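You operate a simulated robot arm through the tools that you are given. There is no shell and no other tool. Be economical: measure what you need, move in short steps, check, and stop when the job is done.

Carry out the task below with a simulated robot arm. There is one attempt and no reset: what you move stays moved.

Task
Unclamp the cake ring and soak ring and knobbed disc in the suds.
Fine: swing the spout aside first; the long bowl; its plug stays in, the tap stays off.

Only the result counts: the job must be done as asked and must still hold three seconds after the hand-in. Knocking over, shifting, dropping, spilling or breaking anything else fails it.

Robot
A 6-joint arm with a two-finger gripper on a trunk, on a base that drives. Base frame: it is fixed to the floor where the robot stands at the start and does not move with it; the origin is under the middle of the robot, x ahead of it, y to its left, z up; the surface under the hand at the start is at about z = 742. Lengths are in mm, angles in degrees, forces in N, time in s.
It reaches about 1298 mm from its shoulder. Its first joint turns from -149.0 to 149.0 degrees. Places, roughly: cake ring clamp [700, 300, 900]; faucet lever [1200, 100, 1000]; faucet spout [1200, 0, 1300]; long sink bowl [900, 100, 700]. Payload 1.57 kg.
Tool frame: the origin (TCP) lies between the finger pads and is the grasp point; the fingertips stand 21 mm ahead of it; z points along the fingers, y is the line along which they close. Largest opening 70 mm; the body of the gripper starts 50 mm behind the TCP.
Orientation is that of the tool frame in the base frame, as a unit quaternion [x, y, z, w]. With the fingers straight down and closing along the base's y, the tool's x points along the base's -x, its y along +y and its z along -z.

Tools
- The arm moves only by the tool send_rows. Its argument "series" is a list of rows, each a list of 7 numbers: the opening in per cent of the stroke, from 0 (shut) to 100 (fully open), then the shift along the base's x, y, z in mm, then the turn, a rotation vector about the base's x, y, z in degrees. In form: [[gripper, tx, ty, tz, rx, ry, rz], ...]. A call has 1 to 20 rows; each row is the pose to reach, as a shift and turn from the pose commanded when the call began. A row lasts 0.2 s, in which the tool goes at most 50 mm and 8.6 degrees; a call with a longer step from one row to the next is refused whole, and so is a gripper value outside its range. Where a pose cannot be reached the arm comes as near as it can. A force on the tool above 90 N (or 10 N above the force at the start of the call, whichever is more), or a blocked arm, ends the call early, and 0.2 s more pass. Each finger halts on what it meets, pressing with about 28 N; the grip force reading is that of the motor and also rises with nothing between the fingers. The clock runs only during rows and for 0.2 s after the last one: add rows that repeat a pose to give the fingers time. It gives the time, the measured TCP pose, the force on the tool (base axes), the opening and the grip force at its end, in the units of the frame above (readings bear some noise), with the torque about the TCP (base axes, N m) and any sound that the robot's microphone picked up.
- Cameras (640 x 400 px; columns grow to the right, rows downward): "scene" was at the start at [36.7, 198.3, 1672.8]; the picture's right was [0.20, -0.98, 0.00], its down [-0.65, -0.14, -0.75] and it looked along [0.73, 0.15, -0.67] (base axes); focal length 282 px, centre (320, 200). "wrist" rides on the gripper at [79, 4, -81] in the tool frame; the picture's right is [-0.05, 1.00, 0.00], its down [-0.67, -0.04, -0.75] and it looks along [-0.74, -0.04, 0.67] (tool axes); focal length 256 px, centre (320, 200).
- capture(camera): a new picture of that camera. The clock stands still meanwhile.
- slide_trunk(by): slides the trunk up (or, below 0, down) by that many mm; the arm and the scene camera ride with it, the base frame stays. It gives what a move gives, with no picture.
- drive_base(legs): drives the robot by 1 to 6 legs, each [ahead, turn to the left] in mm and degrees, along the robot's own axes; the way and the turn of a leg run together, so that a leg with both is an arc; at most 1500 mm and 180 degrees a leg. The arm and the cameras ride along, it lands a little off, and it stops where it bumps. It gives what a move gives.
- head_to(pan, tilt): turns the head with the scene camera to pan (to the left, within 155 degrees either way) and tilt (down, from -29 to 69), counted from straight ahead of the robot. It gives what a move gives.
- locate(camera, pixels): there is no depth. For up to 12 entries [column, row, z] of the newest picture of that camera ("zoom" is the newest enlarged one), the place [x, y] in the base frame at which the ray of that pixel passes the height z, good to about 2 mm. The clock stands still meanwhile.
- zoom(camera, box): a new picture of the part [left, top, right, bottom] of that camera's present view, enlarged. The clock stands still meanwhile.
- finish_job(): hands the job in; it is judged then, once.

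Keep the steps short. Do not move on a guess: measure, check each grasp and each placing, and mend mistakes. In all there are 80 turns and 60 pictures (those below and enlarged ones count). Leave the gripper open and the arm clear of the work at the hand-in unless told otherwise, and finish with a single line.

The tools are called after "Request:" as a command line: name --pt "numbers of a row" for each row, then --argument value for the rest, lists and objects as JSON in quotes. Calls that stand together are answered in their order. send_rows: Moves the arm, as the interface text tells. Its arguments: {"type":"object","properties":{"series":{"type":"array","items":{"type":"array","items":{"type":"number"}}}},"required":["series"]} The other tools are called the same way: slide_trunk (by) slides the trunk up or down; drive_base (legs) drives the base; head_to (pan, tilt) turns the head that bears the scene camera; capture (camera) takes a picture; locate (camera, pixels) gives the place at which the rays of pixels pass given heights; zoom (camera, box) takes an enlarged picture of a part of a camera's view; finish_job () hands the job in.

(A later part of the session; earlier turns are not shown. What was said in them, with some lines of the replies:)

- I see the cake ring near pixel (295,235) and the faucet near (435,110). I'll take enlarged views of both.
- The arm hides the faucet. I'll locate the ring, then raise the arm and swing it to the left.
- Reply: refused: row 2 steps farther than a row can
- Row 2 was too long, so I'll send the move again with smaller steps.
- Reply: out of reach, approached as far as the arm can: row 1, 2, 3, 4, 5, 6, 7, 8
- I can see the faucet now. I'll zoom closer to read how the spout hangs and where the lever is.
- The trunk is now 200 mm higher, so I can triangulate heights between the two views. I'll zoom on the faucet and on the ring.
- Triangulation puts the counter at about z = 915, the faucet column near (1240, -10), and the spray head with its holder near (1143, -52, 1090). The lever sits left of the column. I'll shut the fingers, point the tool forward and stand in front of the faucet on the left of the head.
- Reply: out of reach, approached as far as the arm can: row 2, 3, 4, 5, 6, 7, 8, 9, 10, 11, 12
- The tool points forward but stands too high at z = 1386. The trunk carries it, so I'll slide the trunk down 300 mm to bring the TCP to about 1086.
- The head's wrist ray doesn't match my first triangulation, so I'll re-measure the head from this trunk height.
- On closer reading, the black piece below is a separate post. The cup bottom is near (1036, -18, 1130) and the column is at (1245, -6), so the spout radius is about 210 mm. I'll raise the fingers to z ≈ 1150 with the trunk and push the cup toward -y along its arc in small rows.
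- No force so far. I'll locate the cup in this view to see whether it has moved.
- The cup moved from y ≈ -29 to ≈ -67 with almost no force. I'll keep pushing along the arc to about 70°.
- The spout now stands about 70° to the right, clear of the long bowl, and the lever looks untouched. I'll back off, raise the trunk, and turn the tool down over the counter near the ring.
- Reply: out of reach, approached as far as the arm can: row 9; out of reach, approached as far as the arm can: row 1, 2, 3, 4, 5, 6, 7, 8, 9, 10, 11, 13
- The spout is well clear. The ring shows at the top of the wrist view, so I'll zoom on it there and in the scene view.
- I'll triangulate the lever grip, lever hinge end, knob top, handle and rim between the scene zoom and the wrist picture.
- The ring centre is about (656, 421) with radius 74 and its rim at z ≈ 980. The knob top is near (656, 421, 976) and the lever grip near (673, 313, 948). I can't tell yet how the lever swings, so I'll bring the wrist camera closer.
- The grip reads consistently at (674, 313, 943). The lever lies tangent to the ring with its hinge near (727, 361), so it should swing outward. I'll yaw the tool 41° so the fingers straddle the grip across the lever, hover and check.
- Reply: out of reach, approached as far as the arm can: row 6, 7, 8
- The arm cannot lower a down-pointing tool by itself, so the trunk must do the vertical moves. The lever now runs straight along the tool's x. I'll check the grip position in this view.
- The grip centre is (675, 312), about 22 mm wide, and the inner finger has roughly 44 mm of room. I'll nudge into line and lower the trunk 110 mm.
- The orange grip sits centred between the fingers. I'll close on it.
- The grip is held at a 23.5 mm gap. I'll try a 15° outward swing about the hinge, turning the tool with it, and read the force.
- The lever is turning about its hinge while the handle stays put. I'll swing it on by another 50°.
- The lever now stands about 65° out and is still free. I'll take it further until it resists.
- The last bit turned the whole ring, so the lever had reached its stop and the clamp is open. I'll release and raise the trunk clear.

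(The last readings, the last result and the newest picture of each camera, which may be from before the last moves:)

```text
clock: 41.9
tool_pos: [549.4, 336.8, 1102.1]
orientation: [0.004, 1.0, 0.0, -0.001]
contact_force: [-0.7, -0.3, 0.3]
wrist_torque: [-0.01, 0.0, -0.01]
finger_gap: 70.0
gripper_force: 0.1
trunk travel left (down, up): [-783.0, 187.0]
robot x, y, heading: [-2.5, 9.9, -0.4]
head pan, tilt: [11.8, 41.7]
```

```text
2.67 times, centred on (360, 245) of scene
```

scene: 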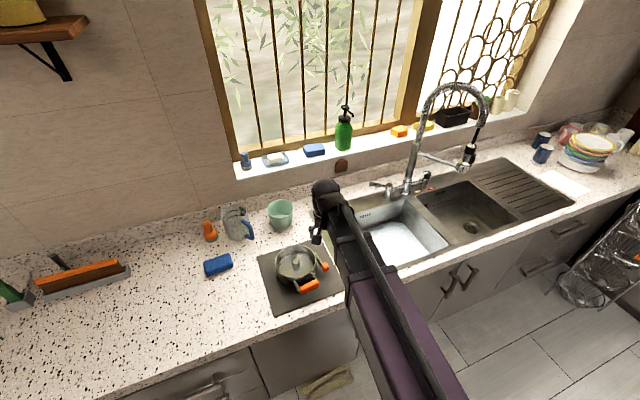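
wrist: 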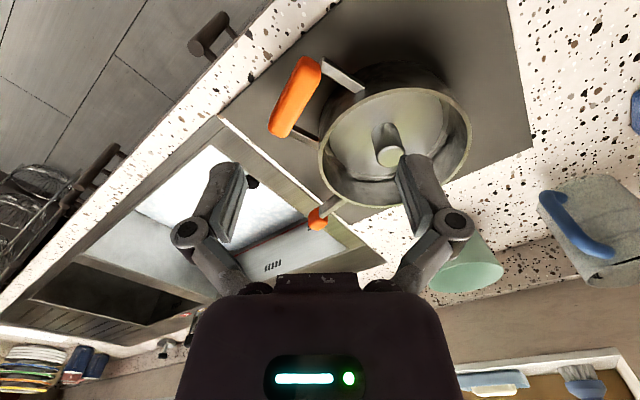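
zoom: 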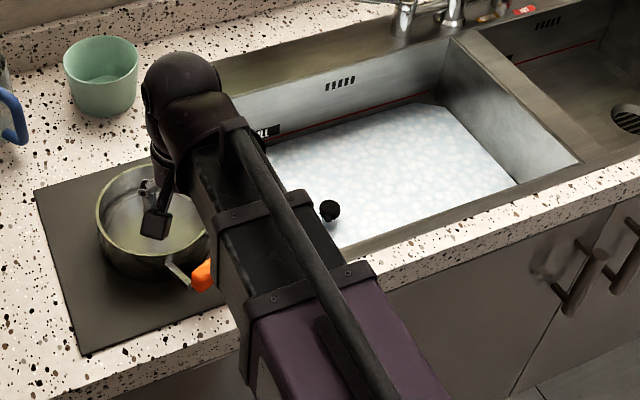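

Clamp open, arm clear. Next I'll locate the knob, the rim points and the bowl edges.

Request:
locate --camera "wrist" --pixels '[[390, 155, 976], [319, 158, 980], [471, 150, 980], [390, 88, 980], [360, 207, 980], [317, 218, 945], [295, 97, 960], [253, 183, 800], [385, 262, 915], [218, 118, 915]]'

Request:
locate --camera "zoom" --pixels '[[580, 162, 915], [455, 42, 915], [350, 260, 915], [235, 92, 915], [516, 184, 742], [516, 184, 800], [425, 105, 800], [330, 210, 800], [342, 250, 800], [275, 140, 800]]'

```text
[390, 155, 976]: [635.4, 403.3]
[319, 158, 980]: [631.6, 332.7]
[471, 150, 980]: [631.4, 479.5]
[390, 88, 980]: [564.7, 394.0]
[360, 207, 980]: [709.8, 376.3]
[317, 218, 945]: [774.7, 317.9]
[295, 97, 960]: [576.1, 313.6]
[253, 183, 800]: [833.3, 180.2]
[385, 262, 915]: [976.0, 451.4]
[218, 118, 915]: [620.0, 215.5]
```

```text
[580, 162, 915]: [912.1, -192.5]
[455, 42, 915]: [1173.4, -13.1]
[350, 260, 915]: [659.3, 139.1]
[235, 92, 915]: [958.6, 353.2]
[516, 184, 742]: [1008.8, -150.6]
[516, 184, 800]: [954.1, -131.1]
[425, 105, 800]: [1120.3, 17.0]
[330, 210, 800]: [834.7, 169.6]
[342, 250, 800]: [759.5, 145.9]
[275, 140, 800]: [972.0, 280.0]
```

The sink lies rotated in my frame. The bowl corners are about (697,174), (958,353), (1173,-13) and (912,-192), with its centre near (935, 80). I'll pin down the suds and plug heights using both views.

Request:
locate --camera "wrist" --pixels '[[253, 183, 740], [253, 183, 770], [253, 183, 800], [253, 183, 830], [130, 212, 742], [208, 145, 742], [300, 225, 742]]'

Request:
locate --camera "zoom" --pixels '[[330, 210, 740], [330, 210, 770], [330, 210, 800], [330, 210, 830], [425, 103, 742], [425, 103, 770], [516, 184, 770]]'

Request:
zoom --camera "wrist" --box '[120, 120, 360, 270]'

```text
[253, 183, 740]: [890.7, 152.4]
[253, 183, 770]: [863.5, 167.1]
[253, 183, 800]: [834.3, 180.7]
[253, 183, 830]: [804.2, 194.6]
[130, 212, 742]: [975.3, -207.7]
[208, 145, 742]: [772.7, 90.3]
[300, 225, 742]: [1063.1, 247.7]
```

```text
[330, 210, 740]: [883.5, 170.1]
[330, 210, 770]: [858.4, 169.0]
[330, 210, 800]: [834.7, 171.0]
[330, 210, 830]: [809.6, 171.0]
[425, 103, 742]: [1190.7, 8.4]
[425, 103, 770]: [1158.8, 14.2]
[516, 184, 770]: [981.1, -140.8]
```

```text
2.67 times, centred on (240, 195) of wrist
```

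zoom: 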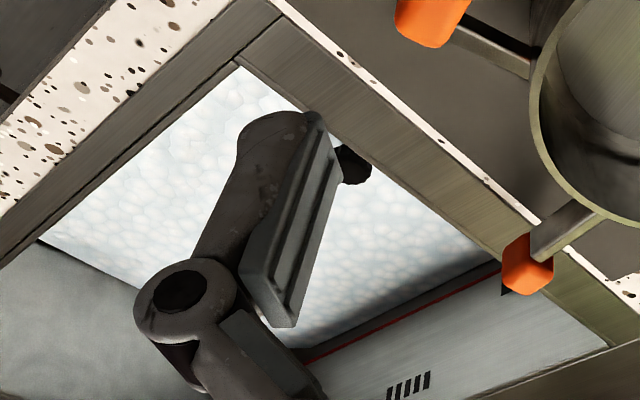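

The plug knob sits near (860, 168, 770) at the suds surface, on the left of the bowl. I'll put the disc front-right at about (948, -62) and the ring in the middle-back. First I'll move over the knob at (636, 404) and lower.

Request:
send_rows --pt "100 25 20 0 0 0 0" --pt "100 55 42 0 0 0 0" --pt "100 86.6 67 0 0 0 0" --pt "100 86.6 67 0 0 0 0"

Request:
slide_trunk --by -100

Request:
capture --camera "wrist"

```text
clock: 42.9
tool_pos: [634.3, 406.9, 1101.7]
orientation: [0.004, 1.0, 0.0, 0.0]
contact_force: [0.1, -0.3, 0.8]
wrist_torque: [0.01, -0.06, 0.0]
finger_gap: 69.9
gripper_force: 0.1
trunk travel left (down, up): [-783.0, 187.0]
robot x, y, heading: [-2.7, 9.2, 0.2]
head pan, tilt: [11.8, 41.7]
```

```text
clock: 44.2
tool_pos: [634.5, 407.3, 1001.7]
orientation: [0.005, 1.0, 0.0, 0.0]
contact_force: [0.3, 0.8, -0.2]
wrist_torque: [0.0, 0.01, 0.02]
finger_gap: 70.0
gripper_force: 0.1
trunk travel left (down, up): [-683.0, 287.0]
robot x, y, heading: [1.4, 9.4, -0.0]
head pan, tilt: [11.8, 41.7]
```

```text
17 pictures are left
```

wrist: 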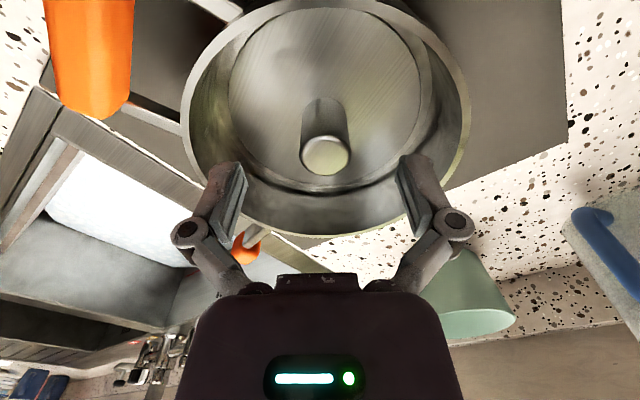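

The ring has opened and I can see a gap around the disc. I'll check the knob position in this close view.

Request:
locate --camera "wrist" --pixels '[[327, 155, 976], [327, 155, 970], [303, 155, 976], [350, 155, 976]]'

```text
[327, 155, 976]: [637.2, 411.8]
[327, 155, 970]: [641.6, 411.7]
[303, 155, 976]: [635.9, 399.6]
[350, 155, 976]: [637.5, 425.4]
```

The knob is at about (638, 411) and about 25 mm wide. I'll correct by (+3, +4), lower to z ≈ 968 and close.

Request:
send_rows --pt "100 3 4 0 0 0 0" --pt "100 3 4 0 0 0 0"

Request:
slide_trunk --by -34

Request:
send_rows --pt "60 0 0 0 0 0 0" --pt "20 0 0 0 0 0 0" --pt "10 0 0 0 0 0 0" --pt "10 0 0 0 0 0 0"

Request:
slide_trunk --by 30

Request:
capture --camera "wrist"

```text
clock: 44.8
tool_pos: [636.7, 411.6, 1002.3]
orientation: [0.004, 1.0, -0.001, -0.001]
contact_force: [0.0, -0.1, 0.3]
wrist_torque: [0.0, -0.01, 0.02]
finger_gap: 69.9
gripper_force: 0.0
trunk travel left (down, up): [-683.0, 287.0]
robot x, y, heading: [-2.9, 9.8, -0.1]
head pan, tilt: [11.8, 41.7]
```

```text
clock: 45.6
tool_pos: [636.1, 410.7, 967.4]
orientation: [0.005, 1.0, 0.001, -0.001]
contact_force: [0.6, -0.6, 0.5]
wrist_torque: [0.03, -0.02, 0.01]
finger_gap: 70.1
gripper_force: 0.0
trunk travel left (down, up): [-649.0, 321.0]
robot x, y, heading: [0.9, 9.2, 0.1]
head pan, tilt: [11.8, 41.7]
```

```text
clock: 46.6
tool_pos: [635.8, 410.2, 967.8]
orientation: [0.004, 1.0, 0.0, 0.0]
contact_force: [-0.2, 0.0, -0.2]
wrist_torque: [0.01, -0.02, 0.0]
finger_gap: 7.0
gripper_force: 0.1
trunk travel left (down, up): [-649.0, 321.0]
robot x, y, heading: [-3.0, 12.5, -0.1]
head pan, tilt: [11.8, 41.7]
```

```text
clock: 47.4
tool_pos: [637.2, 410.5, 997.5]
orientation: [0.005, 1.0, 0.0, 0.0]
contact_force: [0.2, -0.5, -1.3]
wrist_torque: [0.0, 0.0, -0.01]
finger_gap: 7.1
gripper_force: 0.0
trunk travel left (down, up): [-679.0, 291.0]
robot x, y, heading: [-1.2, 12.8, -0.1]
head pan, tilt: [11.8, 41.7]
```

```text
16 pictures are left
```

wrist: 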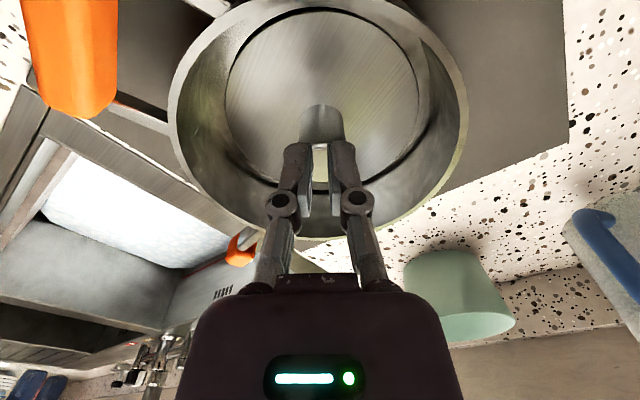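

The fingers closed to 7 mm without touching, so they missed the knob. I'll zoom to see where its top is relative to the fingers.

Request:
zoom --camera "wrist" --box '[160, 0, 480, 250]'

Request:
locate --camera "wrist" --pixels '[[168, 110, 980], [467, 110, 980], [322, 0, 980], [322, 236, 980], [320, 190, 960], [320, 190, 940], [320, 160, 976], [320, 160, 950], [168, 110, 960], [467, 110, 960]]'

Request:
zoom --camera "scene" --box '[255, 180, 355, 260]'

```text
1.60 times, centred on (320, 125) of wrist
```

zoom: 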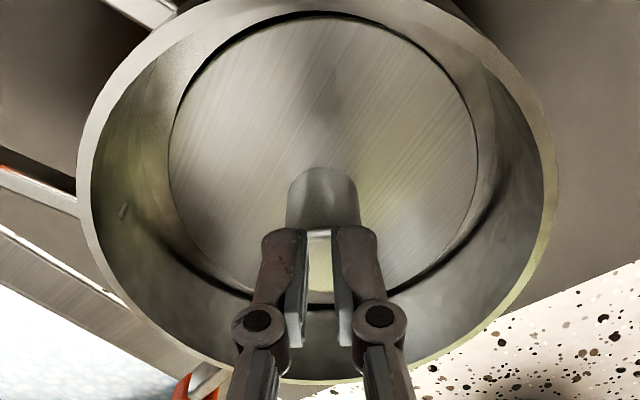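

```text
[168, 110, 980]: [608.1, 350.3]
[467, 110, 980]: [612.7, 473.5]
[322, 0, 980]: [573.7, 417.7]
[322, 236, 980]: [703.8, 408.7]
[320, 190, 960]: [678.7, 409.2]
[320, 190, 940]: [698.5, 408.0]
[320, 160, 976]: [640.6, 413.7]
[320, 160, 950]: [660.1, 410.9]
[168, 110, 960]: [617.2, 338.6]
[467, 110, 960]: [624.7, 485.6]
```

```text
5.00 times, centred on (305, 220) of scene
```

zoom: 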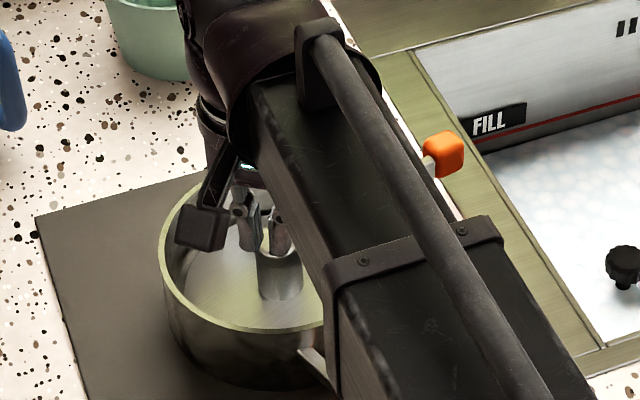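

Comparing two wrist views, the knob top is actually at (658, 411, 948), lower and farther than I assumed. I'll open, shift +21 in x, lower to z ≈ 946 and close.

Request:
send_rows --pt "50 0 0 0 0 0 0" --pt "100 0 0 0 0 0 0" --pt "100 21 1 0 0 0 0" --pt "100 21 1 0 0 0 0"

Request:
slide_trunk --by -51

Request:
send_rows --pt "60 0 0 0 0 0 0" --pt "20 0 0 0 0 0 0" --pt "10 0 0 0 0 0 0" --pt "10 0 0 0 0 0 0"

Request:
capture --camera "wrist"

```text
clock: 48.4
tool_pos: [656.2, 411.2, 997.2]
orientation: [0.004, 1.0, 0.001, 0.0]
contact_force: [-0.3, 0.3, -1.1]
wrist_torque: [-0.01, 0.0, -0.02]
finger_gap: 69.9
gripper_force: 0.1
trunk travel left (down, up): [-679.0, 291.0]
robot x, y, heading: [2.2, 9.4, 0.1]
head pan, tilt: [11.8, 41.7]
```

```text
clock: 49.3
tool_pos: [657.5, 411.8, 947.4]
orientation: [0.004, 1.0, 0.001, 0.0]
contact_force: [0.7, 0.5, -0.8]
wrist_torque: [-0.02, -0.03, -0.01]
finger_gap: 70.1
gripper_force: 0.1
trunk travel left (down, up): [-628.0, 342.0]
robot x, y, heading: [0.4, 10.3, -0.2]
head pan, tilt: [11.8, 41.7]
```

```text
clock: 50.3
tool_pos: [656.2, 411.0, 947.1]
orientation: [0.004, 1.0, 0.001, -0.001]
contact_force: [0.4, 0.2, 4.1]
wrist_torque: [-0.07, 0.05, 0.06]
finger_gap: 29.6
gripper_force: 27.6
trunk travel left (down, up): [-628.0, 342.0]
robot x, y, heading: [-0.1, 11.6, 0.0]
head pan, tilt: [11.8, 41.7]
```

```text
13 pictures are left
```

wrist: 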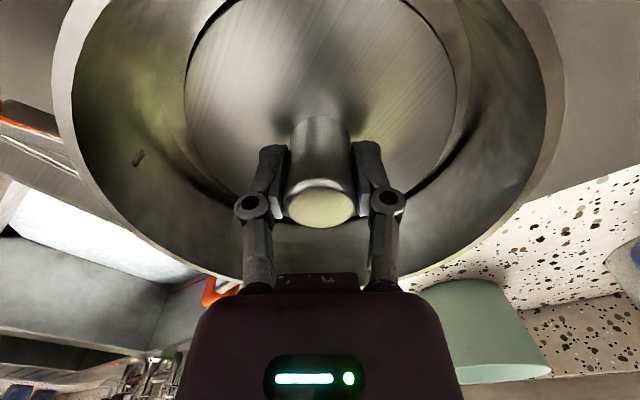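

The knob is held at a 29.6 mm gap. I'll lift 110 mm and check.

Request:
slide_trunk --by 110

Request:
capture --camera "scene"

```text
clock: 51.7
tool_pos: [656.9, 411.6, 1056.2]
orientation: [0.004, 1.0, 0.0, 0.0]
contact_force: [0.0, 0.4, 0.0]
wrist_torque: [0.02, 0.0, 0.0]
finger_gap: 7.1
gripper_force: 0.1
trunk travel left (down, up): [-738.0, 232.0]
robot x, y, heading: [-1.4, 7.0, 0.2]
head pan, tilt: [11.8, 41.7]
```

```text
12 pictures are left
```

scene: 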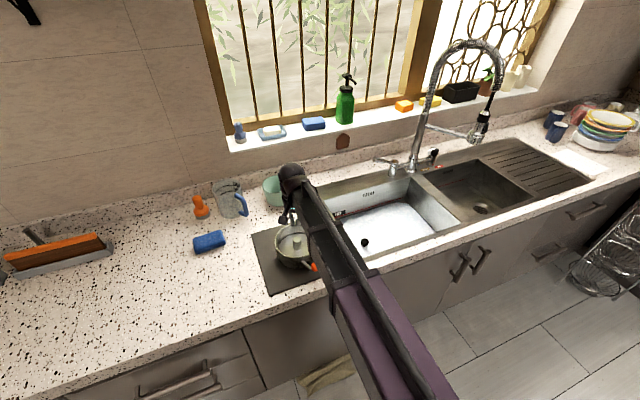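

The fingers slipped off and the disc is still in the ring. I'll look at the disc and ring from here.

Request:
capture --camera "wrist"

```text
11 pictures are left
```

wrist: 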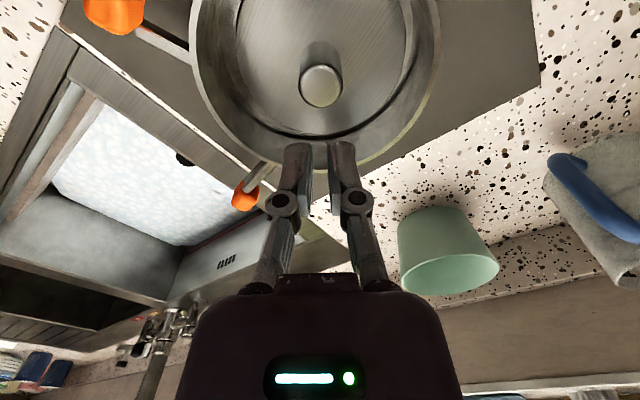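

Request:
locate --camera "wrist" --pixels '[[321, 86, 940], [321, 86, 950], [321, 86, 960], [321, 86, 970], [192, 50, 957], [440, 40, 957], [340, 170, 957], [246, 197, 943], [300, 86, 955], [342, 86, 955]]'

```text
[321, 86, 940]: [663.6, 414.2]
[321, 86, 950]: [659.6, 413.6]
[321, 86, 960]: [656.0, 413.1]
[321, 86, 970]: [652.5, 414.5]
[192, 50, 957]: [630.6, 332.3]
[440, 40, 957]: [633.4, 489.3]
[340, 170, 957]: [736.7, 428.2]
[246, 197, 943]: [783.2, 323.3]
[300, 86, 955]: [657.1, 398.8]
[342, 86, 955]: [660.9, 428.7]
```

The knob axis is at (657.5, 413) with its top at z ≈ 955, so my centring was right but the grip was shallow. I'll open, go deeper to TCP z ≈ 934, squeeze fully and lift in small steps.

Request:
send_rows --pt "50 0 0 0 0 0 0" --pt "100 1 1.5 0 0 0 0" --pt "100 1 1.5 0 0 0 0"

Request:
slide_trunk --by -122

Request:
send_rows --pt "50 0 0 0 0 0 0" --pt "10 0 0 0 0 0 0" --pt "0 0 0 0 0 0 0" --pt "0 0 0 0 0 0 0" --pt "0 0 0 0 0 0 0" --pt "0 0 0 0 0 0 0"

Request:
slide_trunk --by 10

```text
clock: 52.5
tool_pos: [659.0, 413.1, 1056.1]
orientation: [0.004, 1.0, 0.0, 0.0]
contact_force: [-0.2, -0.8, -0.3]
wrist_torque: [-0.04, 0.0, 0.01]
finger_gap: 69.9
gripper_force: 0.0
trunk travel left (down, up): [-738.0, 232.0]
robot x, y, heading: [-1.0, 10.7, -0.2]
head pan, tilt: [11.8, 41.7]
```

```text
clock: 54.0
tool_pos: [657.9, 412.7, 933.8]
orientation: [0.003, 1.0, 0.0, 0.0]
contact_force: [-0.4, 0.4, 0.1]
wrist_torque: [0.02, -0.01, 0.04]
finger_gap: 69.8
gripper_force: 0.0
trunk travel left (down, up): [-616.0, 354.0]
robot x, y, heading: [-1.3, 10.9, -0.1]
head pan, tilt: [11.8, 41.7]
```

```text
clock: 55.4
tool_pos: [657.5, 412.5, 935.9]
orientation: [0.004, 1.0, 0.0, 0.0]
contact_force: [0.5, -0.3, 4.7]
wrist_torque: [-0.03, 0.07, 0.06]
finger_gap: 29.6
gripper_force: 28.3
trunk travel left (down, up): [-616.0, 354.0]
robot x, y, heading: [-3.3, 9.8, -0.2]
head pan, tilt: [11.8, 41.7]
```

```text
clock: 56.0
tool_pos: [658.4, 413.1, 945.0]
orientation: [0.004, 1.0, 0.0, -0.001]
contact_force: [1.0, 0.2, -1.4]
wrist_torque: [0.01, 0.0, -0.01]
finger_gap: 29.6
gripper_force: 28.1
trunk travel left (down, up): [-626.0, 344.0]
robot x, y, heading: [-1.7, 10.3, -0.0]
head pan, tilt: [11.8, 41.7]
```

Request:
slide_trunk --by 10

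Request:
zoom --camera "wrist" --box '[40, 0, 580, 300]'

```text
clock: 56.6
tool_pos: [657.8, 413.1, 955.7]
orientation: [0.005, 1.0, 0.0, 0.0]
contact_force: [-0.6, 0.0, -0.8]
wrist_torque: [-0.01, 0.0, -0.01]
finger_gap: 29.7
gripper_force: 28.5
trunk travel left (down, up): [-636.0, 334.0]
robot x, y, heading: [1.8, 12.1, 0.0]
head pan, tilt: [11.8, 41.7]
```

```text
1.19 times, centred on (310, 150) of wrist
```

zoom: 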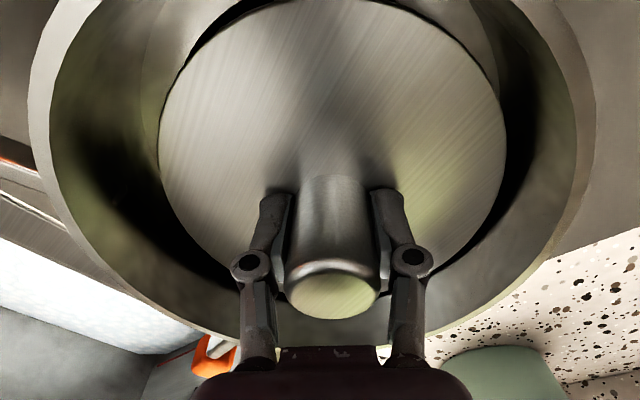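

The disc is rising: the dark gap around it has grown and the gap reading holds at 29.7. I'll lift on to z ≈ 1040.

Request:
slide_trunk --by 45

Request:
slide_trunk --by 45

Request:
capture --camera "scene"

```text
clock: 57.5
tool_pos: [658.2, 413.5, 999.2]
orientation: [0.005, 1.0, 0.0, 0.0]
contact_force: [0.0, -0.1, -0.6]
wrist_torque: [-0.02, 0.01, -0.03]
finger_gap: 29.8
gripper_force: 27.8
trunk travel left (down, up): [-681.0, 289.0]
robot x, y, heading: [1.1, 10.0, -0.1]
head pan, tilt: [11.8, 41.7]
```

```text
clock: 58.3
tool_pos: [657.5, 413.4, 1044.7]
orientation: [0.005, 1.0, 0.001, 0.001]
contact_force: [-0.4, 0.1, 0.0]
wrist_torque: [0.02, 0.03, -0.01]
finger_gap: 29.7
gripper_force: 28.3
trunk travel left (down, up): [-726.0, 244.0]
robot x, y, heading: [-4.0, 14.4, -0.0]
head pan, tilt: [11.8, 41.7]
```

```text
9 pictures are left
```

scene: 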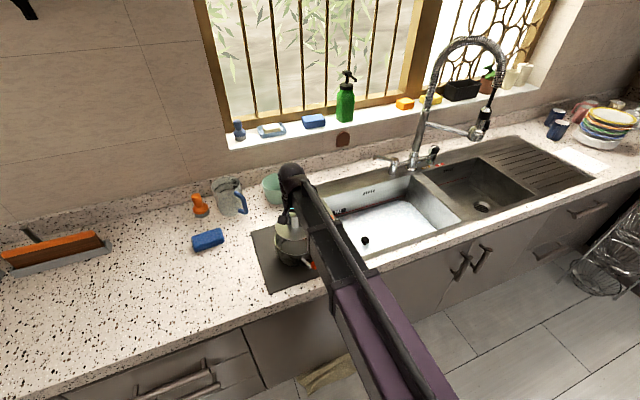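

The disc hangs clear of the ring. I'll re-measure the bowl corners at a counter height of about 905.

Request:
locate --camera "scene" --pixels '[[464, 221, 905], [413, 177, 905], [366, 257, 905], [365, 241, 770], [450, 227, 760], [407, 202, 760], [340, 190, 905]]'

```text
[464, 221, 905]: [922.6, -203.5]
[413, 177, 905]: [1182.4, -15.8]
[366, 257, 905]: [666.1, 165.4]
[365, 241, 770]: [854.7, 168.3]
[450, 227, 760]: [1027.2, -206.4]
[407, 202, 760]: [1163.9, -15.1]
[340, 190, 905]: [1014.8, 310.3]
```

The bowl centre comes out at about (940, 80). I'll carry the disc level to (956, -54) over the bowl.

Request:
send_rows --pt "0 10 -15 0 0 0 0" --pt "0 25 -40 0 0 0 0" --pt "0 42 -66 0 0 0 0" --pt "0 60 -94 0 0 0 0" --pt "0 78 -122 0 0 0 0" --pt "0 96 -150 0 0 0 0" --pt "0 115 -180 0 0 0 0" --pt "0 134 -210 0 0 0 0" --pt "0 153 -240 0 0 0 0" --pt "0 172 -270 0 0 0 0" --pt "0 191 -300 0 0 0 0" --pt "0 210 -330 0 0 0 0" --pt "0 230 -360 0 0 0 0" --pt "0 249 -390 0 0 0 0" --pt "0 268 -420 0 0 0 0" --pt "0 285 -446 0 0 0 0" --pt "0 295 -461 0 0 0 0" --pt "0 299 -467 0 0 0 0"

Request:
slide_trunk --by -180

Request:
capture --camera "scene"

```text
clock: 62.1
tool_pos: [957.5, -53.6, 1044.2]
orientation: [0.004, 1.0, 0.0, 0.0]
contact_force: [0.3, 0.3, -0.9]
wrist_torque: [0.02, 0.0, 0.01]
finger_gap: 29.8
gripper_force: 27.8
out of reach, approached as far as the arm can: row 12, 14
trunk travel left (down, up): [-726.0, 244.0]
robot x, y, heading: [-4.4, 10.5, -0.1]
head pan, tilt: [11.8, 41.7]
```

```text
clock: 64.1
tool_pos: [957.0, -53.2, 865.2]
orientation: [0.004, 1.0, 0.0, 0.0]
contact_force: [0.0, 0.1, -0.6]
wrist_torque: [0.01, 0.03, 0.01]
finger_gap: 29.7
gripper_force: 28.7
trunk travel left (down, up): [-546.0, 424.0]
robot x, y, heading: [-0.6, 11.6, -0.1]
head pan, tilt: [11.8, 41.7]
```

```text
8 pictures are left
```

scene: 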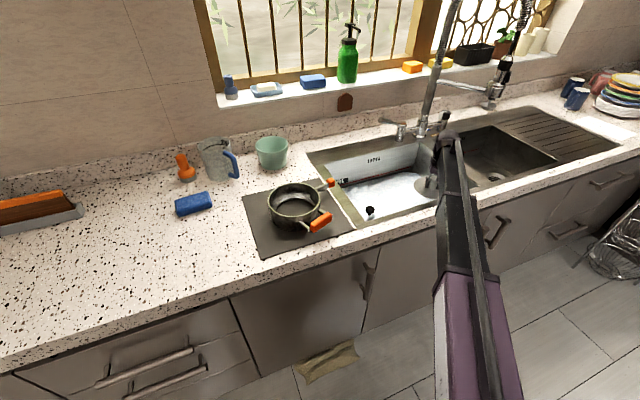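

The disc is inside the bowl area and the arm has room above the counter. I'll lower another 70 mm in two steps and watch the force.

Request:
slide_trunk --by -45

Request:
slide_trunk --by -25

Request:
zoom --camera "scene" --box '[330, 80, 530, 260]'

```text
clock: 65.0
tool_pos: [956.6, -53.6, 820.6]
orientation: [0.004, 1.0, 0.0, 0.0]
contact_force: [-0.9, -0.2, -1.1]
wrist_torque: [-0.03, 0.0, -0.04]
finger_gap: 29.9
gripper_force: 28.2
trunk travel left (down, up): [-501.0, 469.0]
robot x, y, heading: [0.0, 10.8, -0.0]
head pan, tilt: [11.8, 41.7]
```

```text
clock: 65.7
tool_pos: [956.5, -53.4, 794.2]
orientation: [0.005, 1.0, -0.001, 0.0]
contact_force: [-0.9, 0.0, -0.7]
wrist_torque: [0.03, 0.02, 0.01]
finger_gap: 29.7
gripper_force: 28.1
trunk travel left (down, up): [-476.0, 494.0]
robot x, y, heading: [-1.6, 12.4, -0.1]
head pan, tilt: [11.8, 41.7]
```

```text
2.22 times, centred on (430, 170) of scene
```

zoom: 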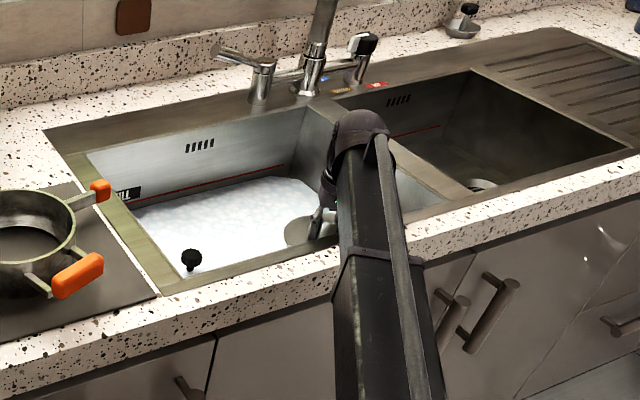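

The disc is at the suds surface. I'll lower 15 mm more carefully and then release.

Request:
slide_trunk --by -15

Request:
send_rows --pt "30 0 0 0 0 0 0" --pt "60 0 0 0 0 0 0" --pt "100 0 0 0 0 0 0" --pt "100 0 0 0 0 0 0" --pt "100 0 0 0 0 0 0"

Request:
slide_trunk --by 300

Request:
send_rows --pt "100 -25 30 0 0 0 0" --pt "100 -50 60 0 0 0 0" --pt "100 -75 95 0 0 0 0" --pt "100 -105 125 0 0 0 0" --pt "100 -135 155 0 0 0 0" --pt "100 -165 185 0 0 0 0" --pt "100 -195 215 0 0 0 0" --pt "100 -225 245 0 0 0 0" --pt "100 -255 275 0 0 0 0" --pt "100 -285 300 0 0 0 0" --pt "100 -315 325 0 0 0 0" --pt "100 -345 345 0 0 0 0" --pt "100 -380 360 0 0 0 0" --pt "100 -400 370 0 0 0 0"

Request:
capture --camera "wrist"

Request:
zoom --camera "scene" --box '[230, 140, 490, 300]'

```text
clock: 66.4
tool_pos: [957.0, -53.4, 779.2]
orientation: [0.005, 1.0, 0.0, -0.001]
contact_force: [0.0, 0.9, -1.0]
wrist_torque: [-0.01, 0.02, 0.01]
finger_gap: 30.1
gripper_force: 28.0
trunk travel left (down, up): [-461.0, 509.0]
robot x, y, heading: [-2.5, 15.5, 0.0]
head pan, tilt: [11.8, 41.7]
```

```text
clock: 67.6
tool_pos: [957.4, -53.6, 779.8]
orientation: [0.004, 1.0, -0.001, 0.0]
contact_force: [0.4, -0.4, -0.5]
wrist_torque: [0.02, 0.03, 0.0]
finger_gap: 69.9
gripper_force: 0.0
trunk travel left (down, up): [-461.0, 509.0]
robot x, y, heading: [-0.6, 9.2, 0.1]
head pan, tilt: [11.8, 41.7]
```

```text
clock: 70.6
tool_pos: [957.2, -53.2, 1080.0]
orientation: [0.004, 1.0, 0.0, 0.0]
contact_force: [0.0, -0.2, -0.5]
wrist_torque: [-0.01, 0.04, 0.0]
finger_gap: 70.0
gripper_force: 0.0
trunk travel left (down, up): [-761.0, 209.0]
robot x, y, heading: [-6.3, 10.2, -0.1]
head pan, tilt: [11.8, 41.7]
```

```text
clock: 73.6
tool_pos: [555.9, 317.3, 1079.7]
orientation: [0.004, 1.0, 0.0, 0.0]
contact_force: [0.2, 0.4, 0.2]
wrist_torque: [0.02, 0.0, 0.01]
finger_gap: 69.9
gripper_force: 0.0
trunk travel left (down, up): [-761.0, 209.0]
robot x, y, heading: [-0.1, 13.1, 0.1]
head pan, tilt: [11.8, 41.7]
```

```text
6 pictures are left
```

wrist: 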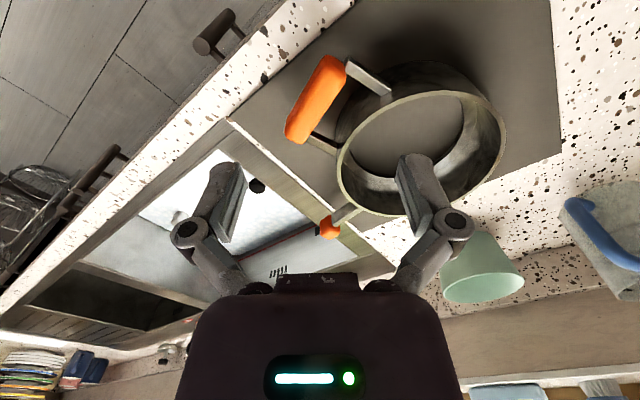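

```text
2.46 times, centred on (360, 220) of scene
```

zoom: 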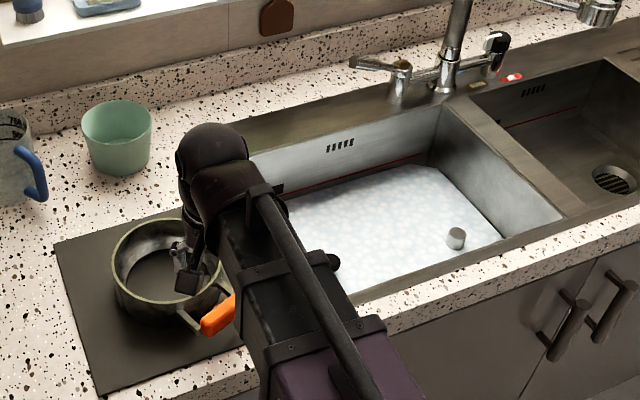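

The disc lies in the suds with only its knob showing, and the ring is now empty. I'll locate the ring rim, lever grip and handle for a rim grasp.

Request:
locate --camera "wrist" --pixels '[[339, 165, 957], [505, 140, 957], [435, 91, 957], [390, 214, 957], [356, 205, 957], [329, 228, 943], [315, 98, 945], [345, 72, 950], [310, 135, 950]]'

Request:
locate --camera "zoom" --pixels '[[113, 262, 957], [145, 216, 957], [165, 327, 957], [218, 317, 945], [456, 232, 770], [332, 262, 770]]'

```text
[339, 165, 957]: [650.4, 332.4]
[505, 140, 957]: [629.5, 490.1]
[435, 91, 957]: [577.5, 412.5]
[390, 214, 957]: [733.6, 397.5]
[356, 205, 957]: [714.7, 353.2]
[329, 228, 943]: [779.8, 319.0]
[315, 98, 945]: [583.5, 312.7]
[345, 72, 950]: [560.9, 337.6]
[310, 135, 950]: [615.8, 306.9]
```

```text
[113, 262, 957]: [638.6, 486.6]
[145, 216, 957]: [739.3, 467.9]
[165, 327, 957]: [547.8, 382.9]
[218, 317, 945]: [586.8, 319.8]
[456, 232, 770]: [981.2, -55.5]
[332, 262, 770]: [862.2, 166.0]
```

The ring centre is (655.5, 411) with outer radius 78. I'll grasp the wall between handle and lever at (678.5, 339), closing radially with an 18° yaw, then lower to z ≈ 945.

Request:
send_rows --pt "100 35 6 0 0 0 6" --pt "100 70 12 0 0 0 12" --pt "100 105 18 0 0 0 18" --pt "100 122.6 21.4 0 0 0 18" --pt "100 122.6 21.4 0 0 0 18"

Request:
slide_trunk --by -80

Request:
capture --camera "wrist"

```text
clock: 74.8
tool_pos: [678.6, 340.7, 1079.0]
orientation: [-0.152, 0.988, 0.0, 0.001]
contact_force: [-0.4, 0.1, -0.6]
wrist_torque: [0.01, -0.02, 0.02]
finger_gap: 70.0
gripper_force: 0.0
trunk travel left (down, up): [-761.0, 209.0]
robot x, y, heading: [-4.3, 8.9, 0.0]
head pan, tilt: [11.8, 41.7]
```

```text
clock: 75.9
tool_pos: [677.5, 339.3, 999.6]
orientation: [-0.152, 0.988, 0.0, 0.0]
contact_force: [0.4, -1.7, -0.1]
wrist_torque: [0.01, -0.02, -0.01]
finger_gap: 69.9
gripper_force: 0.1
trunk travel left (down, up): [-681.0, 289.0]
robot x, y, heading: [-1.1, 10.5, 0.3]
head pan, tilt: [11.8, 41.7]
```

```text
4 pictures are left
```

wrist: 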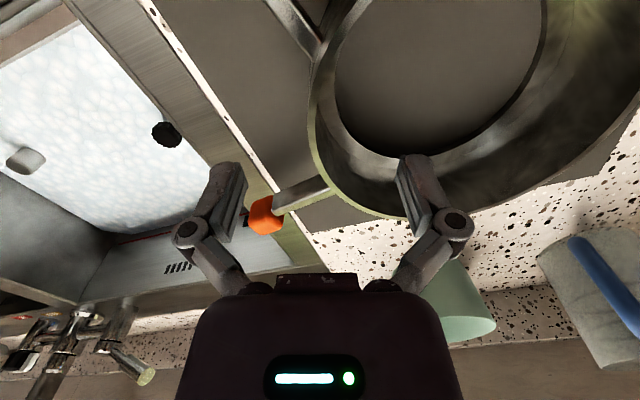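

Request:
locate --camera "wrist" --pixels '[[309, 110, 957], [318, 110, 957], [309, 140, 957], [326, 185, 945], [265, 215, 945], [318, 60, 957], [309, 110, 950]]'

```text
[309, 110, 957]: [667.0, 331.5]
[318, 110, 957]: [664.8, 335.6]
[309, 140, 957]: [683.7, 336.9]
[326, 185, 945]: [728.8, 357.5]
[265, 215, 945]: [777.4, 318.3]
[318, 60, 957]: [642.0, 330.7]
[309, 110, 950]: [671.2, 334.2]
```

The wall passes through (679, 337), within 2 mm of the TCP. I'll lower to z ≈ 945, close fully and lift 12 mm as a test.

Request:
slide_trunk --by -56

Request:
send_rows --pt "60 0 -1 0 0 0 0" --pt "30 0 -1 0 0 0 0" --pt "0 0 -1 0 0 0 0" --pt "0 0 -1 0 0 0 0" --pt "0 0 -1 0 0 0 0" --pt "0 0 -1 0 0 0 0"

Request:
slide_trunk --by 12

```text
clock: 76.9
tool_pos: [678.1, 339.2, 943.9]
orientation: [-0.152, 0.988, 0.0, 0.0]
contact_force: [0.1, -0.6, -0.1]
wrist_torque: [0.02, 0.03, -0.01]
finger_gap: 69.7
gripper_force: 0.0
trunk travel left (down, up): [-625.0, 345.0]
robot x, y, heading: [-2.7, 9.2, 0.3]
head pan, tilt: [11.8, 41.7]
```

```text
clock: 78.3
tool_pos: [678.0, 338.2, 945.0]
orientation: [-0.152, 0.988, 0.0, 0.0]
contact_force: [1.1, 0.9, 1.5]
wrist_torque: [0.04, 0.01, 0.09]
finger_gap: 5.9
gripper_force: 27.8
trunk travel left (down, up): [-625.0, 345.0]
robot x, y, heading: [-1.6, 9.6, -0.0]
head pan, tilt: [11.8, 41.7]
```

```text
clock: 78.9
tool_pos: [678.3, 337.9, 955.4]
orientation: [-0.152, 0.988, 0.001, 0.0]
contact_force: [-0.2, 0.1, -2.7]
wrist_torque: [-0.08, -0.08, 0.02]
finger_gap: 5.9
gripper_force: 27.3
trunk travel left (down, up): [-637.0, 333.0]
robot x, y, heading: [-5.3, 13.1, 0.1]
head pan, tilt: [11.8, 41.7]
```

The fingers hold the wall at a 5.9 mm gap and carry about 2.7 N, with little torque. I'll lift in stages and check the weight.

Request:
slide_trunk --by 50

Request:
slide_trunk --by 65

Request:
capture --camera "scene"

```text
clock: 79.8
tool_pos: [678.2, 337.8, 1007.6]
orientation: [-0.152, 0.988, 0.0, 0.0]
contact_force: [0.4, 0.1, -2.2]
wrist_torque: [-0.06, -0.07, 0.02]
finger_gap: 6.2
gripper_force: 28.1
trunk travel left (down, up): [-687.0, 283.0]
robot x, y, heading: [0.8, 11.7, -0.1]
head pan, tilt: [11.8, 41.7]
```

```text
clock: 80.9
tool_pos: [678.0, 338.6, 1069.7]
orientation: [-0.152, 0.988, 0.0, 0.0]
contact_force: [1.3, 0.3, -1.8]
wrist_torque: [-0.08, -0.06, -0.01]
finger_gap: 6.1
gripper_force: 27.9
trunk travel left (down, up): [-752.0, 218.0]
robot x, y, heading: [-3.4, 13.6, 0.3]
head pan, tilt: [11.8, 41.7]
```

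```text
3 pictures are left
```

scene: 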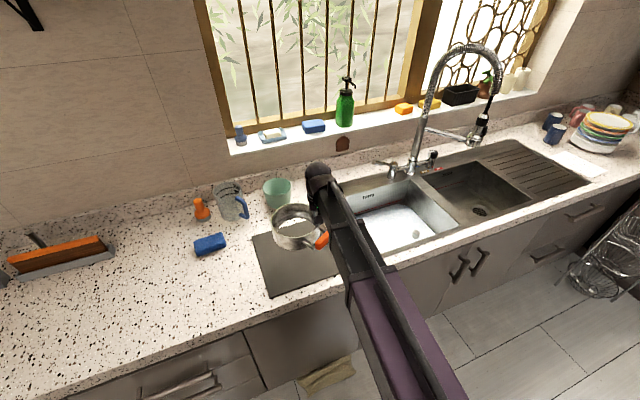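

The ring is held level and clear. I'll carry it by (+317, -302) over the bowl, keeping its orientation.

Request:
send_rows --pt "0 8 -10 0 0 0 0" --pt "0 24 -26 0 0 0 0" --pt "0 44 -46 0 0 0 0" --pt "0 65 -66 0 0 0 0" --pt "0 86 -86 0 0 0 0" --pt "0 107 -106 0 0 0 0" --pt "0 128 -126 0 0 0 0" --pt "0 149 -146 0 0 0 0" --pt "0 170 -166 0 0 0 0" --pt "0 191 -186 0 0 0 0" --pt "0 212 -206 0 0 0 0" --pt "0 233 -226 0 0 0 0" --pt "0 254 -246 0 0 0 0" --pt "0 275 -266 0 0 0 0" --pt "0 296 -283 0 0 0 0" --pt "0 310 -295 0 0 0 0" --pt "0 317 -302 0 0 0 0" --pt "0 317 -302 0 0 0 0"

Request:
slide_trunk --by -140

Request:
zoom --camera "scene" --box '[320, 100, 500, 260]'

```text
clock: 84.7
tool_pos: [994.9, 34.8, 1071.1]
orientation: [-0.153, 0.988, 0.001, 0.0]
contact_force: [-0.2, -0.1, -2.3]
wrist_torque: [-0.05, -0.06, 0.01]
finger_gap: 6.1
gripper_force: 27.9
trunk travel left (down, up): [-752.0, 218.0]
robot x, y, heading: [-1.9, 15.3, -0.3]
head pan, tilt: [11.8, 41.7]
```

```text
clock: 86.3
tool_pos: [996.0, 34.9, 930.7]
orientation: [-0.152, 0.988, 0.001, -0.001]
contact_force: [0.3, -0.9, -2.0]
wrist_torque: [-0.07, -0.09, -0.01]
finger_gap: 5.7
gripper_force: 27.7
trunk travel left (down, up): [-612.0, 358.0]
robot x, y, heading: [-2.9, 8.6, -0.3]
head pan, tilt: [11.8, 41.7]
```

```text
2.50 times, centred on (410, 180) of scene
```

zoom: 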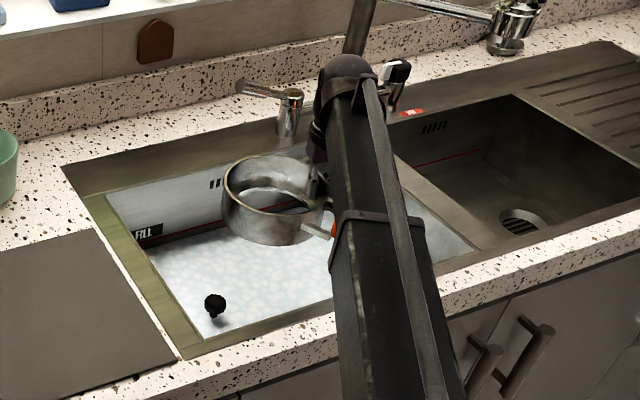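

The ring hangs inside the bowl outline, clear of the plug. I'll lower in steps and read the force.

Request:
slide_trunk --by -50

Request:
slide_trunk --by -50

Request:
slide_trunk --by -30

Request:
slide_trunk --by -20

```text
clock: 87.2
tool_pos: [995.5, 34.6, 881.4]
orientation: [-0.152, 0.988, 0.0, 0.0]
contact_force: [0.2, -0.7, -2.0]
wrist_torque: [-0.05, -0.06, 0.01]
finger_gap: 6.0
gripper_force: 28.5
trunk travel left (down, up): [-562.0, 408.0]
robot x, y, heading: [-0.9, 9.3, 0.1]
head pan, tilt: [11.8, 41.7]
```

```text
clock: 88.2
tool_pos: [995.2, 33.6, 831.0]
orientation: [-0.152, 0.988, -0.001, -0.001]
contact_force: [-0.6, -0.4, -2.1]
wrist_torque: [-0.08, -0.07, 0.03]
finger_gap: 6.2
gripper_force: 27.6
trunk travel left (down, up): [-512.0, 458.0]
robot x, y, heading: [-2.7, 9.7, 0.1]
head pan, tilt: [11.8, 41.7]
```

```text
clock: 88.9
tool_pos: [994.0, 33.9, 801.2]
orientation: [-0.152, 0.988, 0.0, 0.0]
contact_force: [-0.4, 0.0, -2.0]
wrist_torque: [-0.07, -0.08, 0.01]
finger_gap: 6.0
gripper_force: 27.8
trunk travel left (down, up): [-482.0, 488.0]
robot x, y, heading: [-1.3, 11.0, 0.0]
head pan, tilt: [11.8, 41.7]
```

```text
clock: 89.6
tool_pos: [995.5, 34.8, 779.8]
orientation: [-0.151, 0.988, 0.0, 0.001]
contact_force: [-1.2, -0.5, -1.0]
wrist_torque: [0.07, -0.11, 0.05]
finger_gap: 6.1
gripper_force: 28.1
trunk travel left (down, up): [-462.0, 508.0]
robot x, y, heading: [-2.2, 12.7, 0.1]
head pan, tilt: [11.8, 41.7]
```

The load on the tool has dropped and the torque changed, so the ring is being supported. I'll open, raise straight up, move aside and look.

Request:
send_rows --pt "30 0 0 0 0 0 0" --pt "60 0 0 0 0 0 0" --pt "100 0 0 0 0 0 0" --pt "100 0 0 0 0 0 0" --pt "100 0 0 0 0 0 0"

Request:
slide_trunk --by 300

Request:
send_rows --pt "100 -30 20 0 0 0 0" --pt "100 -65 45 0 0 0 0" --pt "100 -100 72 0 0 0 0" --pt "100 -135 100 0 0 0 0" --pt "100 -170 130 0 0 0 0" --pt "100 -205 160 0 0 0 0" --pt "100 -240 190 0 0 0 0" --pt "100 -275 220 0 0 0 0" --pt "100 -310 250 0 0 0 0" --pt "100 -345 280 0 0 0 0" --pt "100 -375 310 0 0 0 0" --pt "100 -400 345 0 0 0 0"

Request:
zoom --camera "scene" --box '[320, 100, 500, 280]'

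```text
clock: 90.8
tool_pos: [994.8, 35.4, 780.9]
orientation: [-0.152, 0.988, -0.001, 0.0]
contact_force: [0.3, 0.6, -0.2]
wrist_torque: [0.01, 0.01, 0.01]
finger_gap: 69.8
gripper_force: 0.1
trunk travel left (down, up): [-462.0, 508.0]
robot x, y, heading: [0.9, 8.3, 0.1]
head pan, tilt: [11.8, 41.7]
```

```text
clock: 93.8
tool_pos: [994.8, 35.2, 1081.5]
orientation: [-0.153, 0.988, -0.001, 0.0]
contact_force: [-0.2, -0.1, -0.8]
wrist_torque: [-0.04, -0.01, 0.04]
finger_gap: 69.9
gripper_force: 0.0
trunk travel left (down, up): [-762.0, 208.0]
robot x, y, heading: [-1.1, 8.7, -0.1]
head pan, tilt: [11.8, 41.7]
```

```text
clock: 96.4
tool_pos: [596.3, 378.4, 1081.3]
orientation: [-0.152, 0.988, 0.0, 0.0]
contact_force: [-0.4, 0.0, -0.1]
wrist_torque: [0.01, 0.0, 0.03]
finger_gap: 70.0
gripper_force: 0.1
trunk travel left (down, up): [-762.0, 208.0]
robot x, y, heading: [-0.9, 10.3, -0.1]
head pan, tilt: [11.8, 41.7]
```

```text
2.22 times, centred on (410, 190) of scene
```

zoom: 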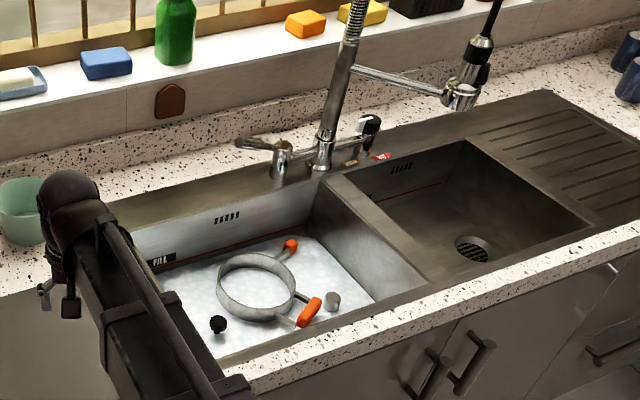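

The enlarged view shows the ring level in the suds at (255, 285) with its lever open. The disc is beside it with only its knob showing, and the plug knob is in place. The tap lever hasn't moved, the spout points aside, and the arm is clear with the gripper open. I'm handing it in.

Request:
finish_job

```text
The job is handed in.
```

The cake ring is unclamped, and the ring and knobbed disc are soaking in the long bowl, with the spout swung aside, the plug in and the tap off.
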